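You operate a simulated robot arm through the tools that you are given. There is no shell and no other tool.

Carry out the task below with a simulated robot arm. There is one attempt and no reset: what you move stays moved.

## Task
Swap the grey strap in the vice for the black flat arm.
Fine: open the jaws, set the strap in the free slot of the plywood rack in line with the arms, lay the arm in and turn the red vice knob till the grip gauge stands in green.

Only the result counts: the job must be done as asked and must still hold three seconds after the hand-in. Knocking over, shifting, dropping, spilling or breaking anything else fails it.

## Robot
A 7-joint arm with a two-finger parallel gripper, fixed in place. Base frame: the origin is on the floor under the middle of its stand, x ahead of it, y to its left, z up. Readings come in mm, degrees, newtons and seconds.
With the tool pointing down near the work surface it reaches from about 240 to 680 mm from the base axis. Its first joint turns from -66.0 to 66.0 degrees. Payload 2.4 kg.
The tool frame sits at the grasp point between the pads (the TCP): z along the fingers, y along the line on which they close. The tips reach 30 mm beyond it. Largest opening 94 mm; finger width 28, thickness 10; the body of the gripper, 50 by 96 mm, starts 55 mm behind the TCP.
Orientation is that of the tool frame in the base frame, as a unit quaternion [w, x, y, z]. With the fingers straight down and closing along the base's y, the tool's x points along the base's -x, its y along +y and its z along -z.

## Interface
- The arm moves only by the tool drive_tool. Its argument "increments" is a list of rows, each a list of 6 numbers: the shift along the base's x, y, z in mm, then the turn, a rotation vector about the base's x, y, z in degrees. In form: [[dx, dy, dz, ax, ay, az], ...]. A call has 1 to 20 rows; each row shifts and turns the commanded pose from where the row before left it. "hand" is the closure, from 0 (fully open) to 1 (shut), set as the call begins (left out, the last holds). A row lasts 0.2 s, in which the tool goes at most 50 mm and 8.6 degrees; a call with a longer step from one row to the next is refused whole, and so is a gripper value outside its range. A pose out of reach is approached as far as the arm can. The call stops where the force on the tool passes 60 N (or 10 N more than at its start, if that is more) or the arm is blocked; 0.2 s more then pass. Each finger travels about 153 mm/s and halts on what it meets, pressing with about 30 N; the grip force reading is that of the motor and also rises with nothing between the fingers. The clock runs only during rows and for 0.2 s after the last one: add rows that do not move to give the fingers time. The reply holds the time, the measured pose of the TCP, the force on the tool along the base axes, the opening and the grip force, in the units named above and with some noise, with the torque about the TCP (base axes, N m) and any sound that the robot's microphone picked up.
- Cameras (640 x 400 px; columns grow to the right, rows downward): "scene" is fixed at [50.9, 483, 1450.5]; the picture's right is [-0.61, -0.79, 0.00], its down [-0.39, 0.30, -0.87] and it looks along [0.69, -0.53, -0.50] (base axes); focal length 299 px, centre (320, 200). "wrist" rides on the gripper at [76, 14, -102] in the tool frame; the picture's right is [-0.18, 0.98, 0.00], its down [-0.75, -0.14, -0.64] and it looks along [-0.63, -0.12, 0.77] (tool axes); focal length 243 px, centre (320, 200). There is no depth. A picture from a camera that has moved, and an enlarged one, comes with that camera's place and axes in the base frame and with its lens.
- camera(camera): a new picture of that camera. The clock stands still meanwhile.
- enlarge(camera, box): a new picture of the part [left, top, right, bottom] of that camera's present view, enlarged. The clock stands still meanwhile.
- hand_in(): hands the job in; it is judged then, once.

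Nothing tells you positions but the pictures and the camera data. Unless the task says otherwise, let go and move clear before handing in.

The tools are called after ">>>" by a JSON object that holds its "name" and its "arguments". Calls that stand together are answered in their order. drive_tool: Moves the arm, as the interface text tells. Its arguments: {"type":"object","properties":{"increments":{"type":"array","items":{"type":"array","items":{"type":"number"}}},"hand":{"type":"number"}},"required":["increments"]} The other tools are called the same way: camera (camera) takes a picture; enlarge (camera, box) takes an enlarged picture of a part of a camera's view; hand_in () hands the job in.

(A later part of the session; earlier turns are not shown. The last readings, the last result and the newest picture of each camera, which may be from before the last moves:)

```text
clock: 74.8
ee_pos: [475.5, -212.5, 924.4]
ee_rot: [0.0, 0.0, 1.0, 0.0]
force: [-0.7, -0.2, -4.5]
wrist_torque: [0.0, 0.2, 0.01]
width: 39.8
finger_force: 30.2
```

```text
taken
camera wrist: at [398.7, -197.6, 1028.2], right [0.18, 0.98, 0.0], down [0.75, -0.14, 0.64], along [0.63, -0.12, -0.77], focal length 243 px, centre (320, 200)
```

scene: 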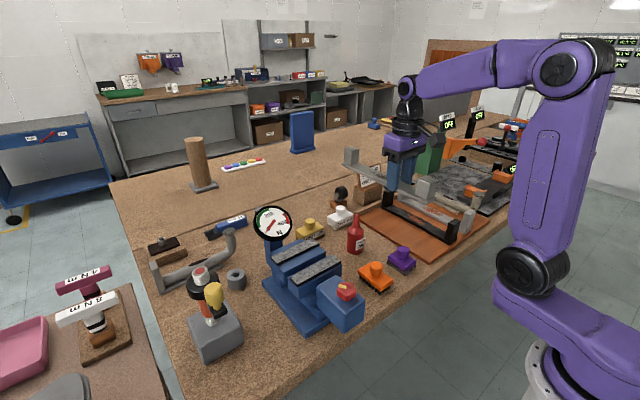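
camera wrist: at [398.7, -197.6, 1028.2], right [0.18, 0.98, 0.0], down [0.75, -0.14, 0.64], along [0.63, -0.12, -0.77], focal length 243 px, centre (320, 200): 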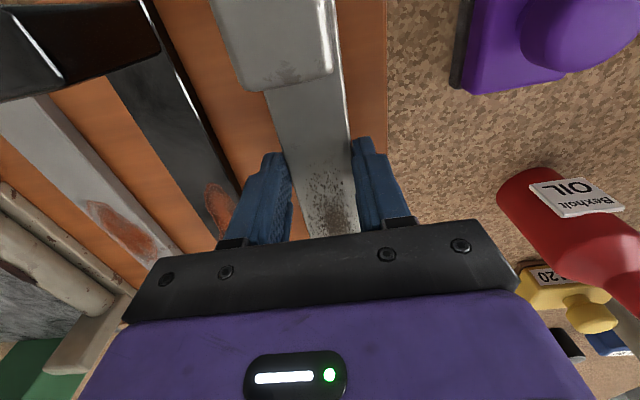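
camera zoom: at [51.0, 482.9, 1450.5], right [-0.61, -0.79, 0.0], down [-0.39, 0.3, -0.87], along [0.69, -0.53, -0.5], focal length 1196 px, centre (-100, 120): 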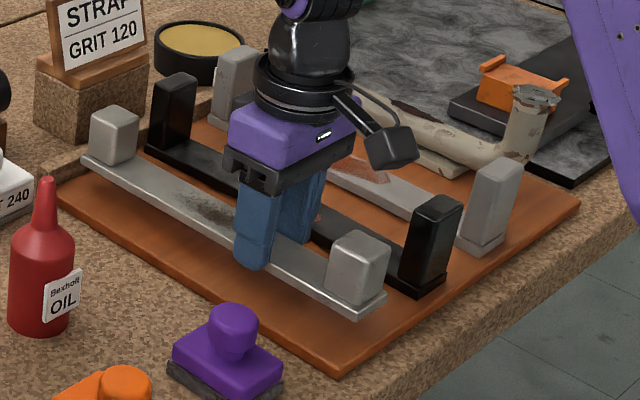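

>>> {"name": "enlarge", "arguments": {"camera": "scene", "box": [435, 205, 495, 255]}}

>>> {"name": "enlarge", "arguments": {"camera": "scene", "box": [370, 180, 430, 230]}}

>>> {"name": "enlarge", "arguments": {"camera": "wrist", "box": [60, 60, 260, 200]}}

```text
8.00 times, centred on (465, 230) of scene
camera zoom: at [51.0, 482.9, 1450.5], right [-0.61, -0.79, 0.0], down [-0.39, 0.3, -0.87], along [0.69, -0.53, -0.5], focal length 2391 px, centre (-840, -40)
```

zoom: 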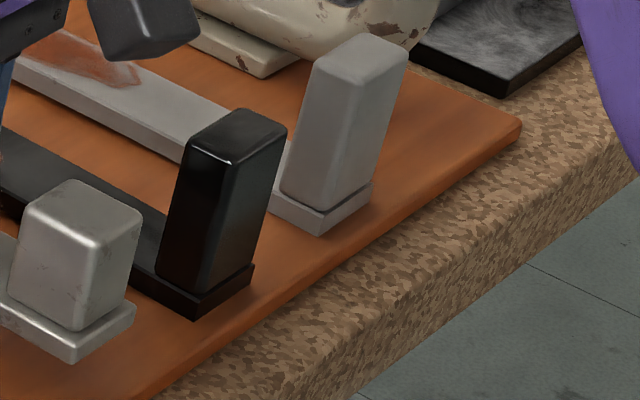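

```text
8.00 times, centred on (400, 205) of scene
camera zoom: at [51.0, 482.9, 1450.5], right [-0.61, -0.79, 0.0], down [-0.39, 0.3, -0.87], along [0.69, -0.53, -0.5], focal length 2391 px, centre (-320, 160)
```

zoom: 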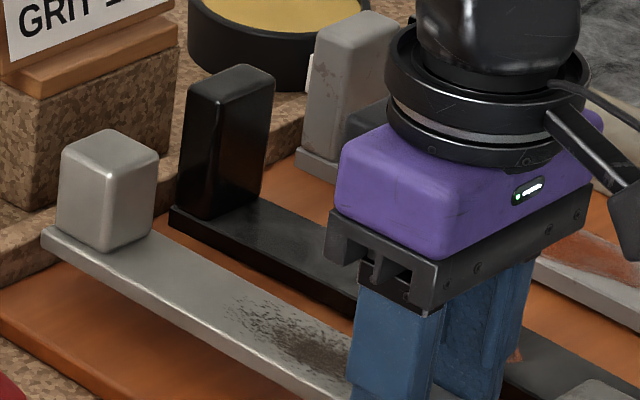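

```text
2.86 times, centred on (160, 130) of wrist
camera zoom: at [398.7, -197.6, 1028.2], right [0.18, 0.98, 0.0], down [0.75, -0.14, 0.64], along [0.63, -0.12, -0.77], focal length 693 px, centre (777, 400)
```

zoom: 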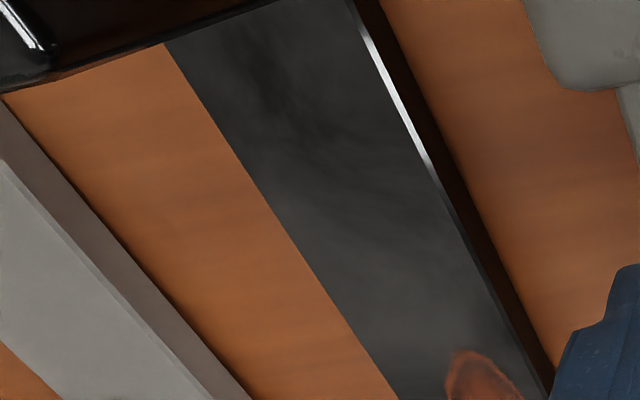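

Cross-checking puts the board top at z≈875, the black arm at y≈-300.5 and the pitch at ≈88, so the free slot is at y≈-212.5, right where the strap is. Its near end also lines up with the other arms. I'll lower slowly.

>>> {"name": "drive_tool", "arguments": {"increments": [[0, 0, -5, 0, 0, 0], [0, 0, -4, 0, 0, 0], [0, 0, -3, 0, 0, 0], [0, 0, 0, 0, 0, 0]]}}

>>> {"name": "enlarge", "arguments": {"camera": "scene", "box": [360, 170, 490, 270]}}

```text
clock: 75.8
ee_pos: [475.8, -211.6, 914.0]
ee_rot: [0.0, 0.0, 1.0, 0.001]
force: [-0.1, -1.4, -4.2]
wrist_torque: [-0.01, 0.21, -0.01]
width: 39.6
finger_force: 30.2
```

```text
4.00 times, centred on (425, 220) of scene
camera zoom: at [51.0, 482.9, 1450.5], right [-0.61, -0.79, 0.0], down [-0.39, 0.3, -0.87], along [0.69, -0.53, -0.5], focal length 1196 px, centre (-100, 120)
```

zoom: 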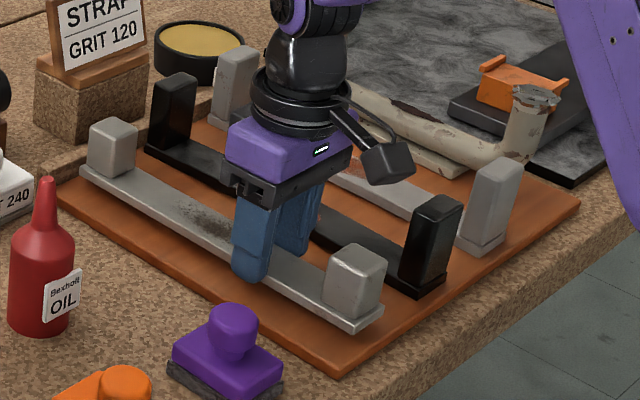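

>>> {"name": "drive_tool", "arguments": {"increments": [[0, 0, -2, 0, 0, 0], [0, 0, -2, 0, 0, 0], [0, 0, 0, 0, 0, 0]]}}

>>> {"name": "enlarge", "arguments": {"camera": "scene", "box": [370, 180, 430, 230]}}

>>> {"name": "enlarge", "arguments": {"camera": "scene", "box": [435, 205, 495, 255]}}

```text
clock: 76.6
ee_pos: [475.3, -212.0, 908.7]
ee_rot: [0.0, 0.0, 1.0, 0.0]
force: [-0.3, -0.1, -4.5]
wrist_torque: [-0.01, 0.21, -0.04]
width: 39.5
finger_force: 29.6
```

```text
8.00 times, centred on (400, 205) of scene
camera zoom: at [51.0, 482.9, 1450.5], right [-0.61, -0.79, 0.0], down [-0.39, 0.3, -0.87], along [0.69, -0.53, -0.5], focal length 2391 px, centre (-320, 160)
```

zoom: 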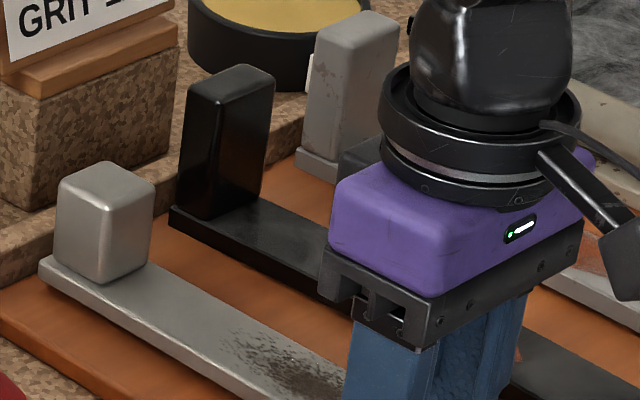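

```text
8.00 times, centred on (465, 230) of scene
camera zoom: at [51.0, 482.9, 1450.5], right [-0.61, -0.79, 0.0], down [-0.39, 0.3, -0.87], along [0.69, -0.53, -0.5], focal length 2391 px, centre (-840, -40)
```

zoom: 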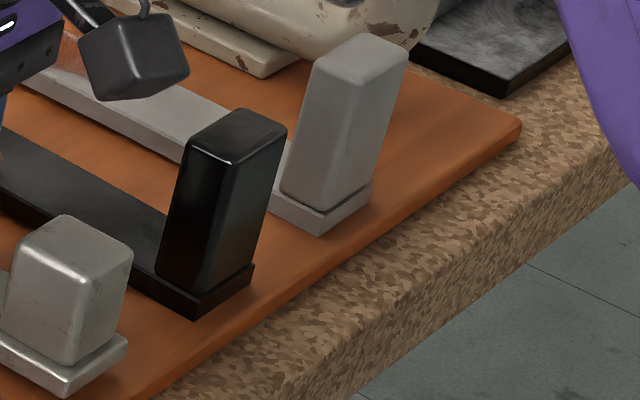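

>>> {"name": "drive_tool", "arguments": {"increments": [[0, 0, -1, 0, 0, 0], [0, 0, -1, 0, 0, 0], [0, 0, 0, 0, 0, 0]]}}

```text
clock: 77.4
ee_pos: [476.5, -211.5, 906.8]
ee_rot: [0.0, 0.0, 1.0, 0.0]
force: [0.7, -0.3, -4.1]
wrist_torque: [0.02, 0.23, 0.04]
width: 39.4
finger_force: 30.2
```

>>> {"name": "drive_tool", "arguments": {"increments": [[0, 0, -1, 0, 0, 0], [0, 0, 0, 0, 0, 0]]}}

>>> {"name": "drive_tool", "arguments": {"increments": [[0, 0, -1, 0, 0, 0], [0, 0, 0, 0, 0, 0]]}}

```text
clock: 78.0
ee_pos: [475.5, -212.5, 906.8]
ee_rot: [0.0, 0.0, 1.0, 0.0]
force: [-0.2, 0.4, -3.5]
wrist_torque: [-0.02, 0.23, 0.0]
width: 39.7
finger_force: 30.5
```

```text
clock: 78.6
ee_pos: [476.0, -212.3, 906.5]
ee_rot: [0.0, 0.0, 1.0, 0.0]
force: [-0.5, -0.3, -3.6]
wrist_torque: [-0.02, 0.27, 0.01]
width: 39.6
finger_force: 30.1
```

>>> {"name": "drive_tool", "arguments": {"increments": [[0, 0, -1, 0, 0, 0], [0, 0, 0, 0, 0, 0]]}}

>>> {"name": "drive_tool", "arguments": {"increments": [[0, 0, -1, 0, 0, 0], [0, 0, 0, 0, 0, 0]]}}

>>> {"name": "enlarge", "arguments": {"camera": "scene", "box": [390, 200, 450, 250]}}

```text
clock: 79.2
ee_pos: [476.7, -212.7, 904.8]
ee_rot: [0.0, 0.0, 1.0, 0.0]
force: [-0.7, 0.2, -4.5]
wrist_torque: [-0.01, 0.24, 0.01]
width: 39.5
finger_force: 29.8
```

```text
clock: 79.8
ee_pos: [475.9, -213.5, 903.1]
ee_rot: [0.0, 0.0, 1.0, -0.001]
force: [-1.4, 0.8, -2.4]
wrist_torque: [0.09, -0.29, 0.13]
width: 39.8
finger_force: 30.4
```

```text
8.00 times, centred on (420, 225) of scene
camera zoom: at [50.9, 483.0, 1450.5], right [-0.61, -0.79, 0.0], down [-0.39, 0.3, -0.87], along [0.69, -0.53, -0.5], focal length 2391 px, centre (-480, 0)
```

zoom: 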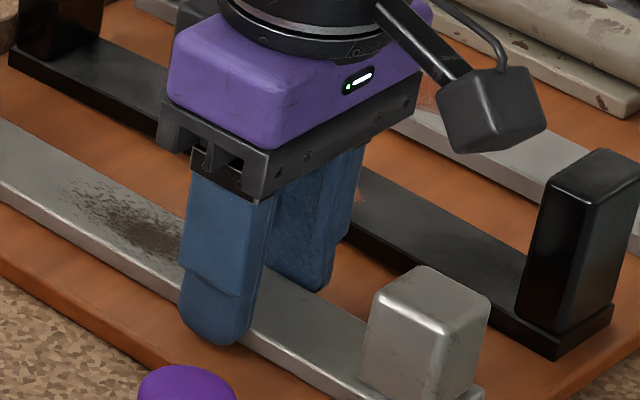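

>>> {"name": "drive_tool", "arguments": {"increments": [[0, 0, -1, 0, 0, 0], [0, 0, 0, 0, 0, 0]]}}

>>> {"name": "drive_tool", "arguments": {"increments": [[0, 0, -1, 0, 0, 0], [0, 0, 0, 0, 0, 0]]}}

```text
clock: 80.4
ee_pos: [476.5, -212.0, 904.1]
ee_rot: [0.001, 0.0, 1.0, -0.001]
force: [-2.1, 1.7, 15.0]
wrist_torque: [0.12, 0.18, 0.1]
width: 39.4
finger_force: 29.2
```

```text
clock: 81.0
ee_pos: [476.3, -213.6, 901.8]
ee_rot: [0.001, 0.0, 1.0, -0.001]
force: [-2.2, 0.7, 20.6]
wrist_torque: [-0.03, 0.04, 0.08]
width: 39.8
finger_force: 30.2
```

The tips are on the board, so I'll ease up 1 mm and release.

>>> {"name": "drive_tool", "arguments": {"increments": [[0, 0, 1, 0, 0, 0], [0, 0, 0, 0, 0, 0]]}}

>>> {"name": "drive_tool", "arguments": {"increments": [[0, 0, 0, 0, 0, 0], [0, 0, 0, 0, 0, 0]], "hand": 0.45}}

>>> {"name": "enlarge", "arguments": {"camera": "scene", "box": [360, 170, 490, 270]}}

```text
clock: 81.6
ee_pos: [475.4, -211.7, 902.2]
ee_rot: [0.0, 0.001, 1.0, 0.0]
force: [3.0, -1.4, 3.2]
wrist_torque: [-0.15, -0.92, -0.12]
width: 39.6
finger_force: 29.9
```

```text
clock: 82.2
ee_pos: [475.0, -213.1, 902.2]
ee_rot: [-0.002, 0.001, 1.0, 0.0]
force: [-0.9, 0.2, -0.6]
wrist_torque: [0.02, 0.02, 0.0]
width: 51.6
finger_force: 0.2
```

```text
4.00 times, centred on (425, 220) of scene
camera zoom: at [50.9, 483.0, 1450.5], right [-0.61, -0.79, 0.0], down [-0.39, 0.3, -0.87], along [0.69, -0.53, -0.5], focal length 1196 px, centre (-100, 120)
```

zoom: 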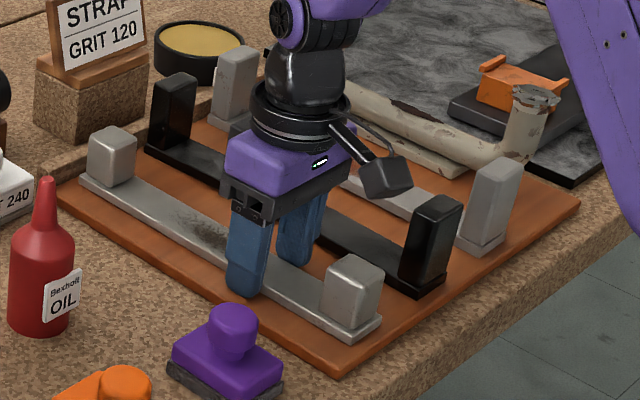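

The strap is down in the slot. I'll raise straight up and check its alignment from above.

>>> {"name": "drive_tool", "arguments": {"increments": [[0, 0, 10, 0, 0, 0], [0, 0, 20, 0, 0, 0], [0, 0, 40, 0, 0, 0], [0, 0, 45, 0, 0, 0], [0, 0, 45, 0, 0, 0], [0, 0, 45, 0, 0, 0], [0, 0, 45, 0, 0, 0], [-20, -20, 45, 0, 0, 0], [-20, -20, 0, 0, 0, 0], [0, 0, 0, 0, 0, 0]]}}

>>> {"name": "camera", "arguments": {"camera": "wrist"}}

>>> {"name": "enlarge", "arguments": {"camera": "wrist", "box": [160, 20, 440, 200]}}

>>> {"name": "enlarge", "arguments": {"camera": "scene", "box": [360, 170, 490, 270]}}

```text
refused: row 8 steps farther than a row can; nothing moved
```

```text
taken
camera wrist: at [398.1, -198.2, 1005.2], right [0.19, 0.98, 0.0], down [0.75, -0.14, 0.64], along [0.63, -0.12, -0.77], focal length 243 px, centre (320, 200)
```

wrist: 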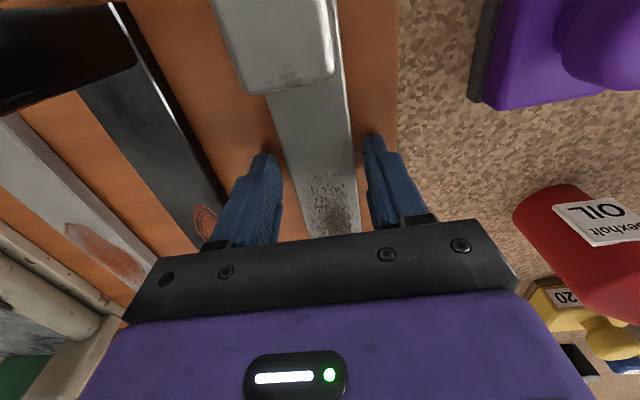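

```text
2.22 times, centred on (300, 110) of wrist
camera zoom: at [398.1, -198.2, 1005.2], right [0.19, 0.98, 0.0], down [0.75, -0.14, 0.64], along [0.63, -0.12, -0.77], focal length 539 px, centre (364, 400)
```

zoom: 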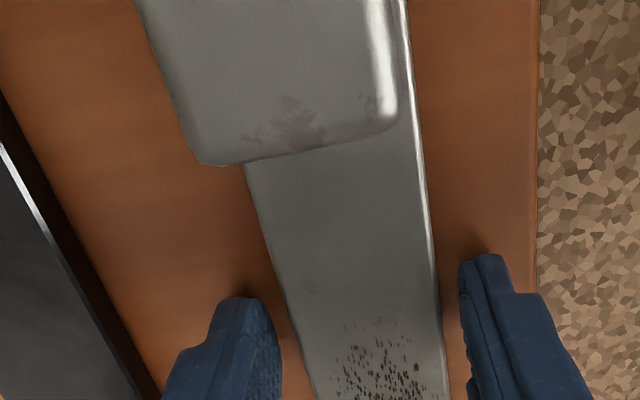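

```text
4.00 times, centred on (425, 220) of scene
camera zoom: at [50.9, 483.0, 1450.5], right [-0.61, -0.79, 0.0], down [-0.39, 0.3, -0.87], along [0.69, -0.53, -0.5], focal length 1196 px, centre (-100, 120)
```

zoom: 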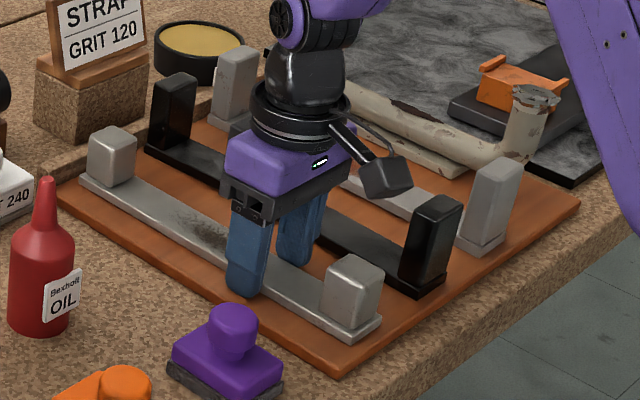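

>>> {"name": "drive_tool", "arguments": {"increments": [[0, 0, 8, 0, 0, 0], [0, 0, 15, 0, 0, 0], [0, 0, 30, 0, 0, 0], [0, 0, 40, 0, 0, 0], [0, 0, 40, 0, 0, 0], [0, 0, 40, 0, 0, 0], [0, 0, 40, 0, 0, 0], [-20, -20, 30, 0, 0, 0], [-20, -25, 20, 0, 0, 0], [0, 0, 0, 0, 0, 0]]}}

>>> {"name": "drive_tool", "arguments": {"increments": [[0, 0, 0, 0, 0, 0], [0, 0, 0, 0, 0, 0]], "hand": 0}}

>>> {"name": "camera", "arguments": {"camera": "wrist"}}

>>> {"name": "enlarge", "arguments": {"camera": "wrist", "box": [150, 0, 430, 180]}}

>>> {"name": "enlarge", "arguments": {"camera": "scene", "box": [360, 170, 490, 270]}}

```text
clock: 84.4
ee_pos: [435.6, -258.3, 1166.7]
ee_rot: [0.0, 0.0, 1.0, 0.0]
force: [0.5, 0.2, -0.1]
wrist_torque: [0.02, 0.05, 0.0]
width: 51.8
finger_force: 0.0
```

```text
clock: 85.0
ee_pos: [433.8, -256.2, 1166.9]
ee_rot: [0.0, 0.0, 1.0, -0.001]
force: [0.0, 0.7, 0.2]
wrist_torque: [0.0, 0.0, 0.01]
width: 94.2
finger_force: 0.1
```

```text
taken
camera wrist: at [358.2, -242.7, 1268.7], right [0.18, 0.98, 0.0], down [0.75, -0.14, 0.64], along [0.63, -0.12, -0.77], focal length 243 px, centre (320, 200)
```

wrist: 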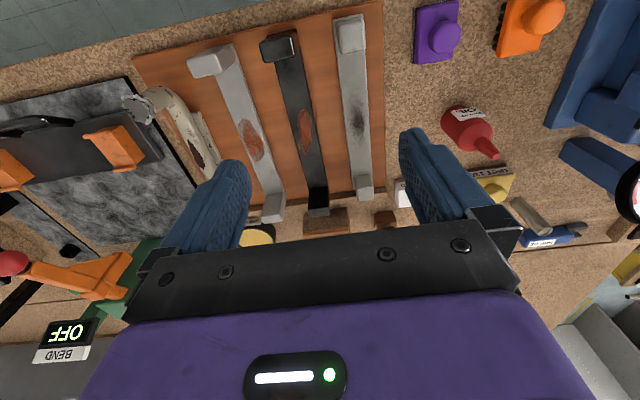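

```text
2.22 times, centred on (290, 90) of wrist
camera zoom: at [358.2, -242.7, 1268.7], right [0.18, 0.98, 0.0], down [0.75, -0.14, 0.64], along [0.63, -0.12, -0.77], focal length 539 px, centre (387, 444)
```

zoom: 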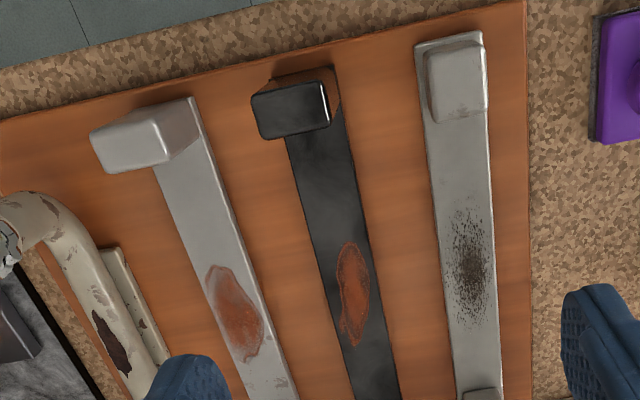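

```text
4.00 times, centred on (425, 220) of scene
camera zoom: at [50.9, 483.0, 1450.5], right [-0.61, -0.79, 0.0], down [-0.39, 0.3, -0.87], along [0.69, -0.53, -0.5], focal length 1196 px, centre (-100, 120)
```

zoom: 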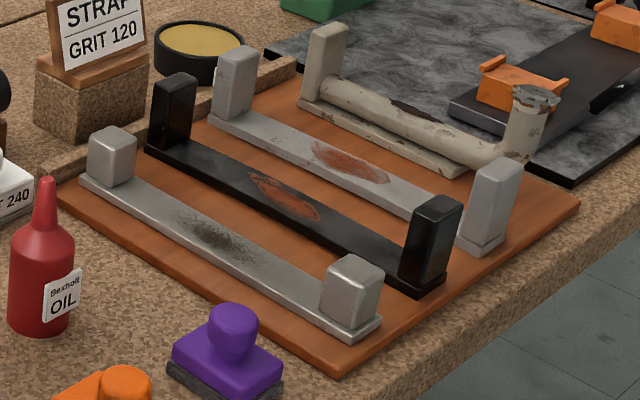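

The strap sits parallel and in line with the other arms. Next is the black arm, at y≈-302 and centred near x≈521. I'll go above it with the fingers part-open (~63 mm) and descend part way.

>>> {"name": "drive_tool", "arguments": {"increments": [[20, -22, 0, 0, 0, 0], [21, -22, 0, 0, 0, 0], [0, 0, -40, 0, 0, 0], [0, 0, -40, 0, 0, 0], [0, 0, -40, 0, 0, 0], [0, 0, -40, 0, 0, 0], [0, 0, -30, 0, 0, 0], [0, 0, -26, 0, 0, 0], [0, 0, 0, 0, 0, 0]], "hand": 0.33}}

>>> {"name": "camera", "arguments": {"camera": "wrist"}}

>>> {"name": "enlarge", "arguments": {"camera": "wrist", "box": [220, 60, 420, 220]}}

>>> {"name": "enlarge", "arguments": {"camera": "scene", "box": [370, 160, 490, 260]}}

```text
clock: 87.0
ee_pos: [475.9, -300.8, 949.8]
ee_rot: [0.0, 0.0, 1.0, 0.0]
force: [-0.7, 0.9, 1.2]
wrist_torque: [0.05, -0.03, -0.01]
width: 63.0
finger_force: 0.0
```

```text
taken
camera wrist: at [400.0, -287.1, 1052.6], right [0.18, 0.98, 0.0], down [0.75, -0.14, 0.64], along [0.63, -0.12, -0.77], focal length 243 px, centre (320, 200)
```

wrist: 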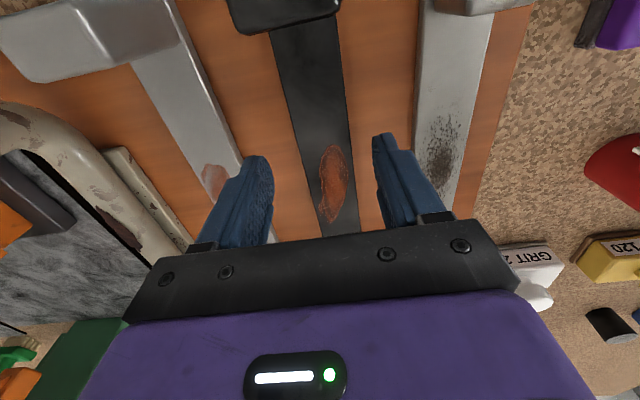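

```text
2.50 times, centred on (320, 140) of wrist
camera zoom: at [400.0, -287.1, 1052.6], right [0.18, 0.98, 0.0], down [0.75, -0.14, 0.64], along [0.63, -0.12, -0.77], focal length 606 px, centre (320, 350)
```

zoom: 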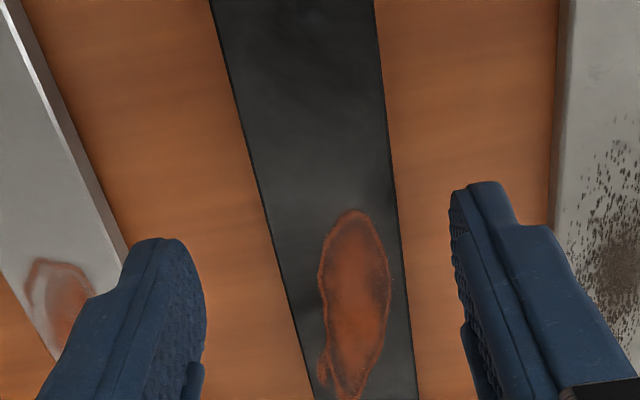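

```text
4.00 times, centred on (430, 210) of scene
camera zoom: at [50.9, 483.0, 1450.5], right [-0.61, -0.79, 0.0], down [-0.39, 0.3, -0.87], along [0.69, -0.53, -0.5], focal length 1196 px, centre (-120, 160)
```

zoom: 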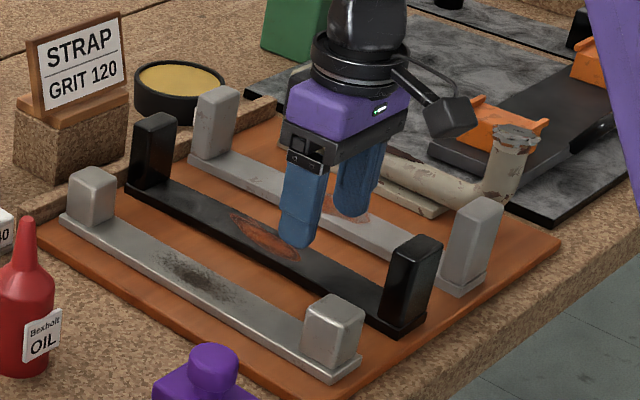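

Aligned: the black bar centre is at y≈-300 and it is about 40 mm wide. I'll descend to just above the board.

>>> {"name": "drive_tool", "arguments": {"increments": [[0, 0.5, -15, 0, 0, 0], [0, 0, -15, 0, 0, 0], [0, 0, -10, 0, 0, 0], [0, 0, -5, 0, 0, 0], [0, 0, 0, 0, 0, 0]]}}

>>> {"name": "enlarge", "arguments": {"camera": "scene", "box": [410, 190, 470, 240]}}

>>> {"name": "enlarge", "arguments": {"camera": "wrist", "box": [220, 60, 420, 220]}}

```text
clock: 88.2
ee_pos: [476.2, -301.8, 905.4]
ee_rot: [0.0, 0.0, 1.0, 0.0]
force: [0.6, 0.2, 0.3]
wrist_torque: [-0.01, 0.01, -0.01]
width: 63.1
finger_force: 0.1
```

```text
8.00 times, centred on (440, 215) of scene
camera zoom: at [50.9, 483.0, 1450.5], right [-0.61, -0.79, 0.0], down [-0.39, 0.3, -0.87], along [0.69, -0.53, -0.5], focal length 2391 px, centre (-640, 80)
```

zoom: 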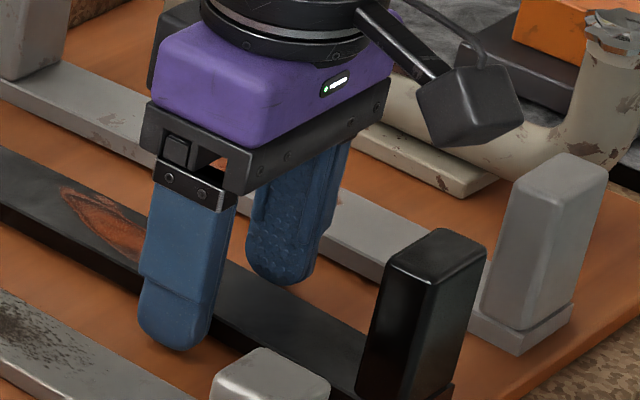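

```text
2.50 times, centred on (320, 140) of wrist
camera zoom: at [399.7, -286.2, 1007.7], right [0.18, 0.98, 0.0], down [0.75, -0.14, 0.64], along [0.63, -0.12, -0.77], focal length 606 px, centre (320, 350)
```

zoom: 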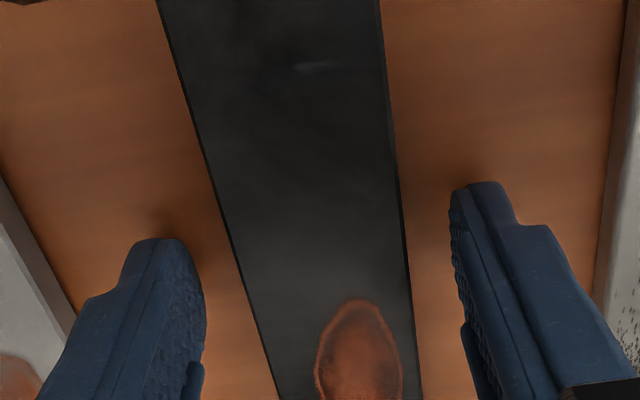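

>>> {"name": "drive_tool", "arguments": {"increments": [[0, 0, -1, 0, 0, 0], [0, 0, 0, 0, 0, 0]]}}

>>> {"name": "drive_tool", "arguments": {"increments": [[0, 0, 0, 0, 0, 0], [0, 0, 0, 0, 0, 0], [0, 0, 0, 0, 0, 0]], "hand": 1}}

>>> {"name": "enlarge", "arguments": {"camera": "scene", "box": [410, 190, 470, 240]}}

```text
clock: 88.8
ee_pos: [476.7, -300.4, 904.8]
ee_rot: [-0.001, 0.0, 1.0, 0.001]
force: [-0.2, 0.5, -0.4]
wrist_torque: [0.02, -0.01, 0.01]
width: 62.7
finger_force: 0.1
```

```text
clock: 89.6
ee_pos: [477.4, -302.0, 902.9]
ee_rot: [-0.001, 0.0, 1.0, 0.0]
force: [0.4, 1.4, 0.7]
wrist_torque: [0.15, 0.2, 0.09]
width: 39.8
finger_force: 30.3
```

```text
8.00 times, centred on (440, 215) of scene
camera zoom: at [50.9, 483.0, 1450.5], right [-0.61, -0.79, 0.0], down [-0.39, 0.3, -0.87], along [0.69, -0.53, -0.5], focal length 2391 px, centre (-640, 80)
```

zoom: 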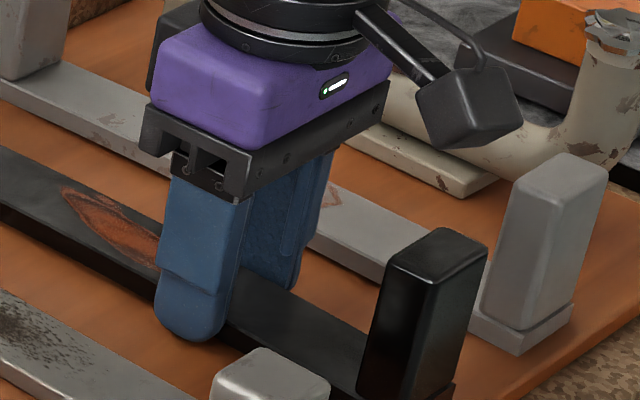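

Gripped at 39.8 mm. I'll lift a little and check the weight and moment.

>>> {"name": "drive_tool", "arguments": {"increments": [[0, 0, 2, 0, 0, 0], [0, 0, 3, 0, 0, 0], [0, 0, 4, 0, 0, 0], [0, 0, 6, 0, 0, 0], [0, 0, 0, 0, 0, 0]]}}

>>> {"name": "enlarge", "arguments": {"camera": "scene", "box": [370, 160, 490, 260]}}

```text
clock: 90.8
ee_pos: [476.8, -300.6, 919.3]
ee_rot: [0.0, 0.0, 1.0, 0.0]
force: [-0.1, 0.2, -5.7]
wrist_torque: [0.01, 0.3, -0.01]
width: 40.0
finger_force: 30.2
```

```text
4.00 times, centred on (430, 210) of scene
camera zoom: at [51.0, 482.9, 1450.6], right [-0.61, -0.79, 0.0], down [-0.39, 0.3, -0.87], along [0.69, -0.53, -0.5], focal length 1196 px, centre (-120, 160)
```

zoom: 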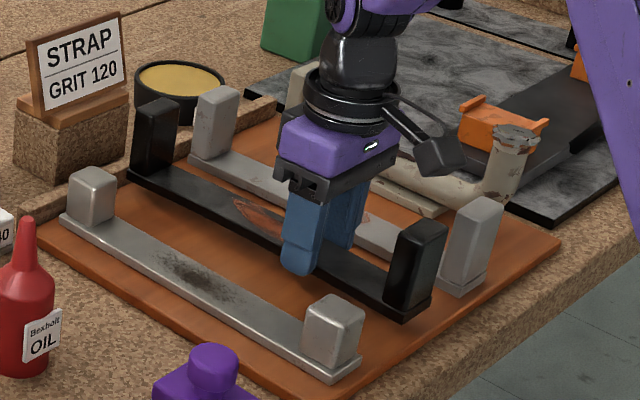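

The black arm weighs about 5.8 N with a 0.3 N·m moment and holds well. I'll raise it and carry it over to the vice, rotating +90°.

>>> {"name": "drive_tool", "arguments": {"increments": [[0, 0, 10, 0, 0, 0], [0, 0, 15, 0, 0, 0], [0, 0, 18, 0, 0, 0], [0, 0, 18, 0, 0, 0], [0, 0, 18, 0, 0, 0], [0, 0, 18, 0, 0, 0], [0, 0, 18, 0, 0, 0], [0, 0, 18, 0, 0, 0], [0, 0, 18, 0, 0, 0], [0, 0, 18, 0, 0, 0], [0, 0, 18, 0, 0, 0], [0, 0, 18, 0, 0, 0], [0, 0, 15, 0, 0, 0], [0, 0, 10, 0, 0, 0], [0, 0, 0, 0, 0, 0]]}}

>>> {"name": "drive_tool", "arguments": {"increments": [[0, 10, 0, 0, 0, 0], [0, 18, 0, 0, 0, 0], [0, 22, 0, 0, 0, 0], [0, 22, 0, 0, 0, 0], [0, 22, 0, 0, 0, 0], [0, 22, 0, 0, 0, 0], [0, 22, 0, 0, 0, 0], [0, 22, 0, 0, 0, 0], [0, 22, 0, 0, 0, 0], [0, 22, 0, 0, 0, 0], [0, 18, 0, 0, 0, 0], [0, 10, 0, 0, 0, 0], [0, 8, 0, 0, 0, 0], [0, 0, 0, 0, 0, 0]]}}

>>> {"name": "camera", "arguments": {"camera": "scene"}}

```text
clock: 94.0
ee_pos: [477.7, -301.1, 1149.0]
ee_rot: [-0.001, 0.0, 1.0, 0.0]
force: [-0.4, -0.6, -6.3]
wrist_torque: [0.0, 0.29, -0.01]
width: 39.9
finger_force: 30.7
```

```text
clock: 97.0
ee_pos: [475.2, -60.6, 1148.0]
ee_rot: [-0.001, -0.001, 1.0, 0.0]
force: [0.4, 1.0, -5.5]
wrist_torque: [0.02, 0.32, -0.01]
width: 39.9
finger_force: 29.9
```

```text
taken
```

scene: 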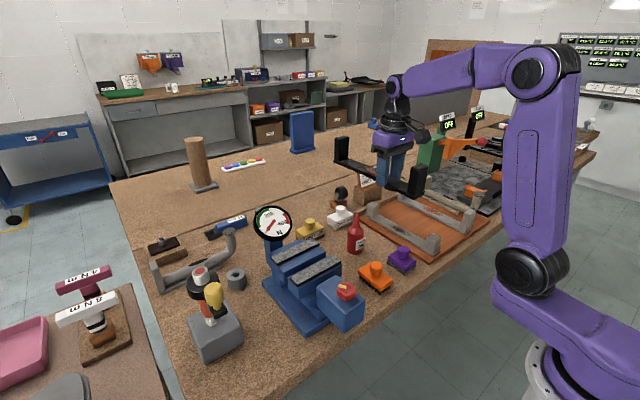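

>>> {"name": "drive_tool", "arguments": {"increments": [[1.5, 8, 0, 0, 0, 4], [1.7, 10.5, 0, 0, 0, 6], [1.7, 10.5, 0, 0, 0, 6], [1.7, 10.5, 0, 0, 0, 6], [1.7, 10.5, 0, 0, 0, 6], [1.7, 10.5, 0, 0, 0, 6], [1.7, 10.5, 0, 0, 0, 6], [1.7, 10.5, 0, 0, 0, 6], [1.7, 10.5, 0, 0, 0, 6], [1.7, 10.5, 0, 0, 0, 6], [1.7, 10.5, 0, 0, 0, 6], [1.7, 10.5, 0, 0, 0, 6], [1.7, 10.5, 0, 0, 0, 6], [1.7, 10.5, 0, 0, 0, 6], [1.7, 10.5, 0, 0, 0, 6], [1, 5, 0, 0, 0, 2], [0, 0, 0, 0, 0, 0]]}}

>>> {"name": "camera", "arguments": {"camera": "wrist"}}

>>> {"name": "camera", "arguments": {"camera": "scene"}}

```text
clock: 100.6
ee_pos: [502.7, 99.9, 1149.4]
ee_rot: [0.0, -0.707, 0.707, 0.0]
force: [-0.2, 0.7, -6.1]
wrist_torque: [-0.32, 0.0, 0.01]
width: 39.8
finger_force: 29.4
```

```text
taken
camera wrist: at [488.3, 23.9, 1251.7], right [-0.98, 0.18, 0.0], down [0.14, 0.75, 0.64], along [0.12, 0.63, -0.77], focal length 243 px, centre (320, 200)
```

wrist: 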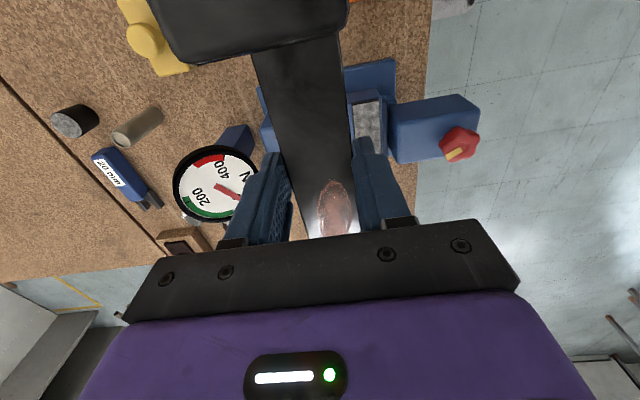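

```text
taken
```

scene: 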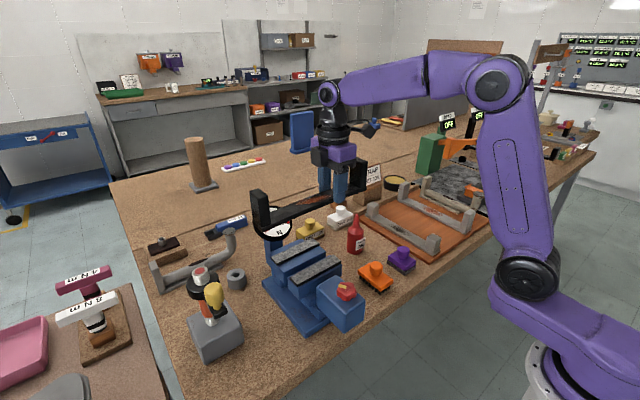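

>>> {"name": "drive_tool", "arguments": {"increments": [[0, -3, 0, 0, 0, 0], [0, 0, -15, 0, 0, 0], [0, 0, -20, 0, 0, 0], [0, 0, -20, 0, 0, 0], [0, 0, -20, 0, 0, 0], [0, 0, -20, 0, 0, 0], [0, 0, -12, 0, 0, 0], [0, 0, -8, 0, 0, 0], [0, 0, 0, 0, 0, 0]]}}

>>> {"name": "enlarge", "arguments": {"camera": "scene", "box": [240, 180, 380, 290]}}

>>> {"name": "camera", "arguments": {"camera": "wrist"}}

>>> {"name": "enlarge", "arguments": {"camera": "wrist", "box": [220, 90, 440, 240]}}

```text
clock: 102.6
ee_pos: [502.4, 96.3, 1032.0]
ee_rot: [0.0, -0.707, 0.707, 0.0]
force: [-0.3, -1.5, -5.8]
wrist_torque: [-0.31, 0.0, 0.02]
width: 39.6
finger_force: 30.1
```

```text
3.64 times, centred on (310, 235) of scene
camera zoom: at [51.0, 483.0, 1450.5], right [-0.61, -0.79, 0.0], down [-0.39, 0.3, -0.87], along [0.69, -0.53, -0.5], focal length 1087 px, centre (356, 73)
```

zoom: 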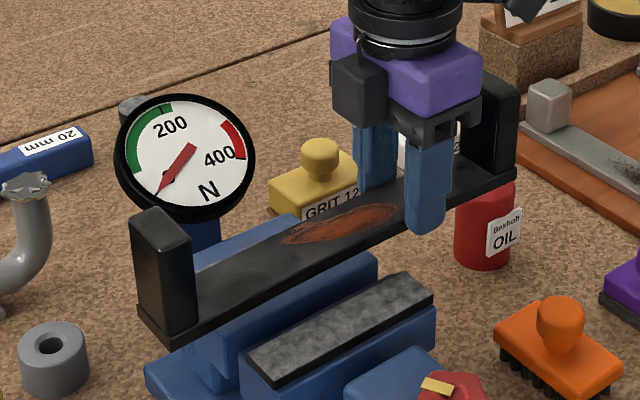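

```text
taken
camera wrist: at [487.9, 20.5, 1136.4], right [-0.98, 0.18, 0.0], down [0.14, 0.75, 0.64], along [0.12, 0.63, -0.77], focal length 243 px, centre (320, 200)
```

wrist: 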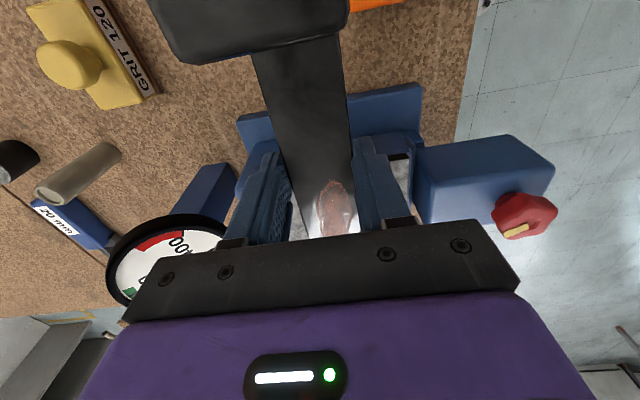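

```text
2.67 times, centred on (330, 165) of wrist
camera zoom: at [487.9, 20.5, 1136.4], right [-0.98, 0.18, 0.0], down [0.14, 0.75, 0.64], along [0.12, 0.63, -0.77], focal length 647 px, centre (293, 293)
```

zoom: 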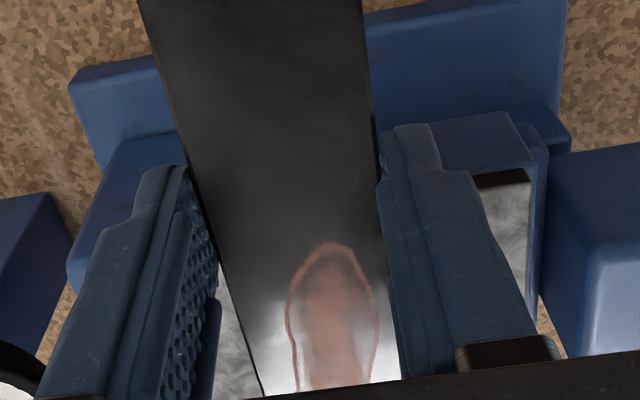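

>>> {"name": "drive_tool", "arguments": {"increments": [[0, 0, -4, 0, 0, 0], [0, 0, -4, 0, 0, 0], [0, 0, -4, 0, 0, 0], [0, 0, 0, 0, 0, 0]]}}

>>> {"name": "enlarge", "arguments": {"camera": "scene", "box": [260, 210, 340, 280]}}

```text
clock: 103.6
ee_pos: [503.5, 95.8, 1021.3]
ee_rot: [0.0, -0.706, 0.708, -0.001]
force: [0.3, -0.8, -5.4]
wrist_torque: [-0.33, -0.04, -0.02]
width: 39.8
finger_force: 29.8
```

```text
5.71 times, centred on (300, 245) of scene
camera zoom: at [51.0, 483.0, 1450.5], right [-0.61, -0.79, 0.0], down [-0.39, 0.3, -0.87], along [0.69, -0.53, -0.5], focal length 1708 px, centre (434, -57)
```

zoom: 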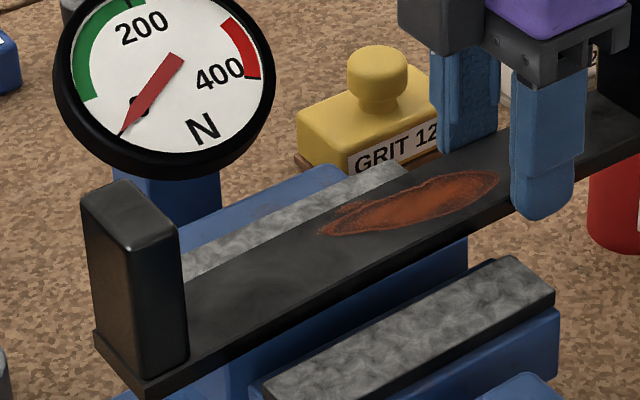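

>>> {"name": "drive_tool", "arguments": {"increments": [[0, 0, -2, 0, 0, 0], [0, 0, -2, 0, 0, 0], [0, 0, 0, 0, 0, 0]]}}

>>> {"name": "drive_tool", "arguments": {"increments": [[0, 0, -2, 0, 0, 0], [0, 0, 0, 0, 0, 0]]}}

>>> {"name": "enlarge", "arguments": {"camera": "scene", "box": [260, 210, 340, 280]}}

```text
clock: 104.4
ee_pos: [503.6, 96.0, 1016.8]
ee_rot: [0.0, 0.707, -0.707, 0.001]
force: [-0.7, 0.2, -6.1]
wrist_torque: [-0.32, -0.01, 0.01]
width: 39.9
finger_force: 29.9
```

```text
clock: 105.0
ee_pos: [502.8, 96.5, 1016.2]
ee_rot: [0.001, 0.707, -0.707, 0.0]
force: [-0.1, 0.0, -5.1]
wrist_torque: [-0.31, 0.02, 0.01]
width: 39.8
finger_force: 29.7
```

```text
5.71 times, centred on (300, 245) of scene
camera zoom: at [51.0, 483.0, 1450.5], right [-0.61, -0.79, 0.0], down [-0.39, 0.3, -0.87], along [0.69, -0.53, -0.5], focal length 1708 px, centre (434, -57)
```

zoom: 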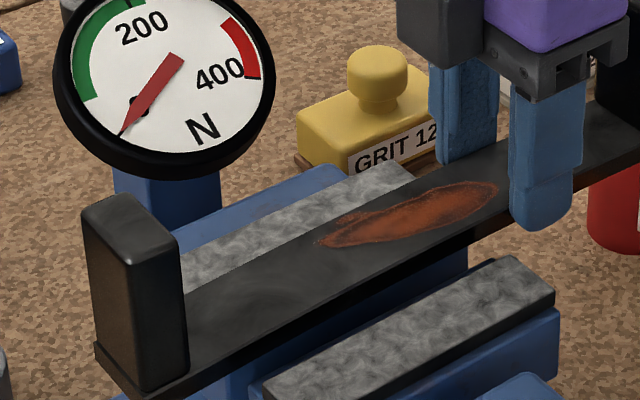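

>>> {"name": "drive_tool", "arguments": {"increments": [[0, 0, -1, 0, 0, 0], [0, 0, -1, 0, 0, 0], [0, 0, 0, 0, 0, 0]]}}

>>> {"name": "drive_tool", "arguments": {"increments": [[0, 0, -1, 0, 0, 0], [0, 0, 0, 0, 0, 0]]}}

>>> {"name": "drive_tool", "arguments": {"increments": [[0, 0, -1, 0, 0, 0], [0, 0, 0, 0, 0, 0]]}}

```text
clock: 105.8
ee_pos: [503.5, 97.1, 1013.5]
ee_rot: [0.0, -0.707, 0.707, 0.0]
force: [1.2, 1.0, -5.3]
wrist_torque: [-0.32, 0.01, -0.02]
width: 39.7
finger_force: 29.8
```

```text
clock: 106.4
ee_pos: [502.5, 95.8, 1012.4]
ee_rot: [0.0, -0.707, 0.707, 0.0]
force: [0.3, 0.7, -6.2]
wrist_torque: [-0.33, -0.01, -0.02]
width: 39.9
finger_force: 30.0
```

```text
clock: 107.0
ee_pos: [503.1, 97.0, 1011.1]
ee_rot: [0.0, -0.707, 0.707, 0.0]
force: [-0.6, 0.8, -5.7]
wrist_torque: [-0.25, 0.03, 0.03]
width: 40.0
finger_force: 30.2
```

>>> {"name": "drive_tool", "arguments": {"increments": [[0, 0, -1, 0, 0, 0], [0, 0, 0, 0, 0, 0]]}}

>>> {"name": "drive_tool", "arguments": {"increments": [[0, 0, -1, 0, 0, 0], [0, 0, 0, 0, 0, 0]]}}

>>> {"name": "enlarge", "arguments": {"camera": "scene", "box": [260, 210, 340, 280]}}

```text
clock: 107.6
ee_pos: [503.2, 95.1, 1009.4]
ee_rot: [0.0, 0.707, -0.707, 0.0]
force: [-0.7, 0.5, -6.6]
wrist_torque: [-0.35, -0.01, -0.03]
width: 39.7
finger_force: 30.5
```

```text
clock: 108.2
ee_pos: [502.7, 95.9, 1010.2]
ee_rot: [-0.001, 0.707, -0.707, -0.001]
force: [-0.1, -1.0, -4.1]
wrist_torque: [0.04, 0.0, 0.09]
width: 39.6
finger_force: 29.9
```

```text
5.71 times, centred on (300, 245) of scene
camera zoom: at [51.0, 482.9, 1450.5], right [-0.61, -0.79, 0.0], down [-0.39, 0.3, -0.87], along [0.69, -0.53, -0.5], focal length 1708 px, centre (434, -57)
```

zoom: 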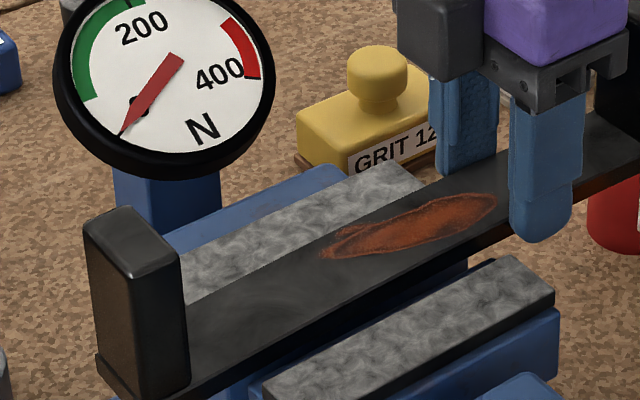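

>>> {"name": "drive_tool", "arguments": {"increments": [[0, 0, -1, 0, 0, 0], [0, 0, 0, 0, 0, 0]]}}

>>> {"name": "drive_tool", "arguments": {"increments": [[0, 0, -1, 0, 0, 0], [0, 0, 0, 0, 0, 0]]}}

>>> {"name": "enlarge", "arguments": {"camera": "scene", "box": [260, 210, 340, 280]}}

```text
clock: 108.8
ee_pos: [503.0, 95.6, 1009.5]
ee_rot: [0.0, 0.707, -0.707, 0.001]
force: [-1.5, -1.4, 3.9]
wrist_torque: [0.9, 0.11, 0.19]
width: 40.0
finger_force: 29.7
```

```text
clock: 109.4
ee_pos: [503.1, 96.1, 1008.7]
ee_rot: [-0.001, 0.707, -0.707, 0.001]
force: [-6.0, -3.1, 21.8]
wrist_torque: [0.25, 0.21, 0.11]
width: 39.9
finger_force: 30.3
```

```text
5.71 times, centred on (300, 245) of scene
camera zoom: at [50.4, 482.8, 1450.6], right [-0.61, -0.79, 0.0], down [-0.39, 0.3, -0.87], along [0.69, -0.53, -0.5], focal length 1708 px, centre (434, -57)
```

zoom: 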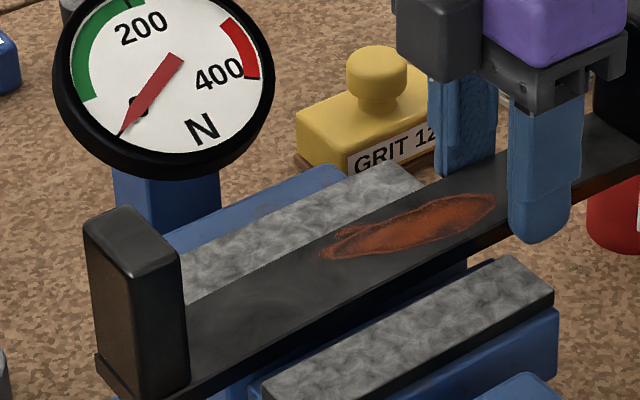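

The arm is seated on the ledges at the expected height. I'll relax 1 mm, then release.

>>> {"name": "drive_tool", "arguments": {"increments": [[0, 0, 1, 0, 0, 0], [0, 0, 0, 0, 0, 0]]}}

>>> {"name": "drive_tool", "arguments": {"increments": [[0, 0, 0, 0, 0, 0], [0, 0, 0, 0, 0, 0], [0, 0, 0, 0, 0, 0]], "hand": 0.4}}

>>> {"name": "enlarge", "arguments": {"camera": "scene", "box": [240, 190, 380, 290]}}

>>> {"name": "camera", "arguments": {"camera": "wrist"}}

```text
clock: 110.0
ee_pos: [503.7, 95.9, 1009.2]
ee_rot: [-0.001, 0.707, -0.707, 0.001]
force: [-1.6, 1.0, 16.2]
wrist_torque: [0.2, -0.01, 0.08]
width: 39.9
finger_force: 29.7
```

```text
clock: 110.8
ee_pos: [503.5, 95.7, 1008.5]
ee_rot: [0.0, -0.707, 0.707, 0.001]
force: [-0.7, 0.7, 0.4]
wrist_torque: [0.01, -0.02, 0.04]
width: 56.3
finger_force: 0.1
```

```text
4.00 times, centred on (310, 240) of scene
camera zoom: at [50.9, 483.0, 1450.5], right [-0.61, -0.79, 0.0], down [-0.39, 0.3, -0.87], along [0.69, -0.53, -0.5], focal length 1196 px, centre (360, 40)
```

zoom: 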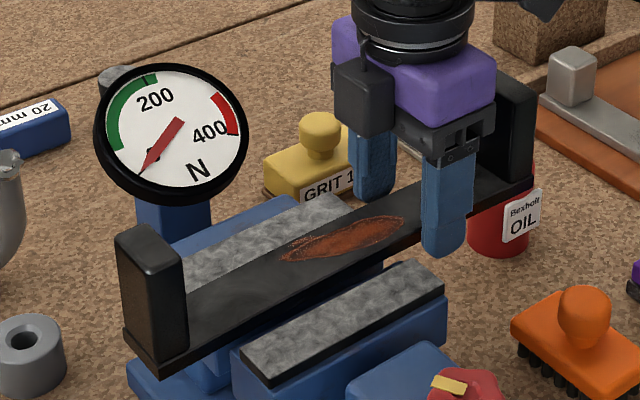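

```text
taken
camera wrist: at [488.0, 20.2, 1111.4], right [-0.98, 0.18, 0.0], down [0.14, 0.75, 0.64], along [0.12, 0.63, -0.77], focal length 243 px, centre (320, 200)
```

wrist: 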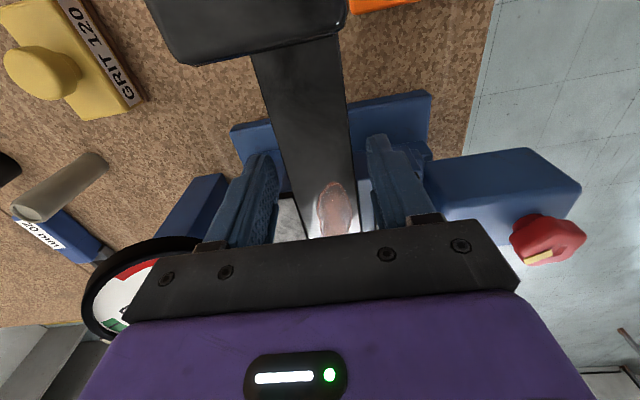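

The arm rests stably but about 33 mm off-centre toward -y. I'll slide the open fingers back toward its post, regrip, and drag it along y to centre it in the jaws.

>>> {"name": "drive_tool", "arguments": {"increments": [[0, -11, 0, 0, 0, 0], [0, -11, 0, 0, 0, 0], [0, -11, 0, 0, 0, 0], [0, 0, 0, 0, 0, 0]]}}

>>> {"name": "drive_tool", "arguments": {"increments": [[0, 0, 0, 0, 0, 0], [0, 0, 0, 0, 0, 0], [0, 0, 0, 0, 0, 0]], "hand": 1}}

>>> {"name": "enlarge", "arguments": {"camera": "scene", "box": [240, 190, 380, 290]}}

```text
clock: 111.8
ee_pos: [503.4, 63.1, 1008.7]
ee_rot: [-0.001, 0.707, -0.707, 0.0]
force: [-0.7, 0.4, 0.2]
wrist_torque: [0.01, 0.02, 0.01]
width: 56.2
finger_force: 0.0
```

```text
clock: 112.6
ee_pos: [503.2, 62.2, 1009.2]
ee_rot: [0.0, -0.707, 0.708, 0.0]
force: [-1.0, -1.3, 0.9]
wrist_torque: [0.11, -0.13, -0.01]
width: 39.7
finger_force: 30.2
```

```text
4.00 times, centred on (310, 240) of scene
camera zoom: at [50.9, 482.9, 1450.6], right [-0.61, -0.79, 0.0], down [-0.39, 0.3, -0.87], along [0.69, -0.53, -0.5], focal length 1196 px, centre (360, 40)
```

zoom: 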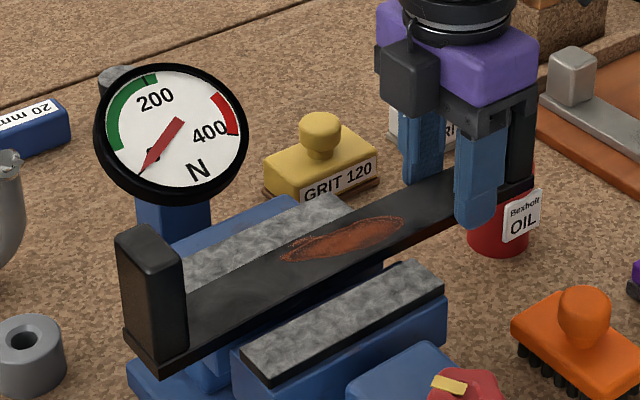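

>>> {"name": "drive_tool", "arguments": {"increments": [[0, 2, 0, 0, 0, 0], [0, 4, 0, 0, 0, 0], [0, 5, 0, 0, 0, 0], [0, 5, 0, 0, 0, 0], [0, 5, 0, 0, 0, 0], [0, 5, 0, 0, 0, 0], [0, 4, 0, 0, 0, 0], [0, 3, 0, 0, 0, 0], [0, 0, 0, 0, 0, 0]]}}

>>> {"name": "enlarge", "arguments": {"camera": "scene", "box": [230, 200, 370, 300]}}

```text
clock: 114.6
ee_pos: [503.1, 95.6, 1009.3]
ee_rot: [0.001, -0.707, 0.707, -0.001]
force: [-0.2, -5.3, 7.5]
wrist_torque: [-0.18, 0.05, 0.04]
width: 39.6
finger_force: 30.0
```

```text
4.00 times, centred on (300, 250) of scene
camera zoom: at [50.8, 482.8, 1450.6], right [-0.61, -0.79, 0.0], down [-0.39, 0.3, -0.87], along [0.69, -0.53, -0.5], focal length 1196 px, centre (400, 0)
```

zoom: 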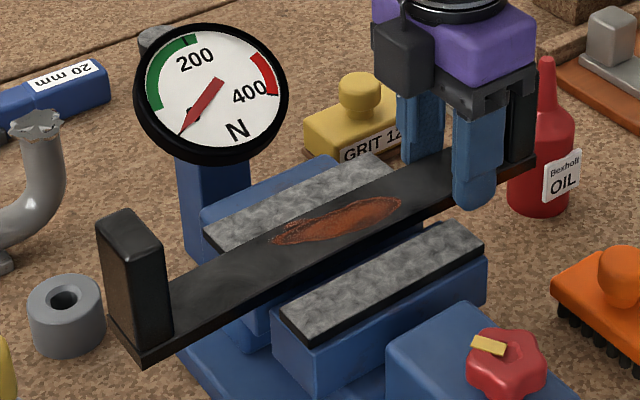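

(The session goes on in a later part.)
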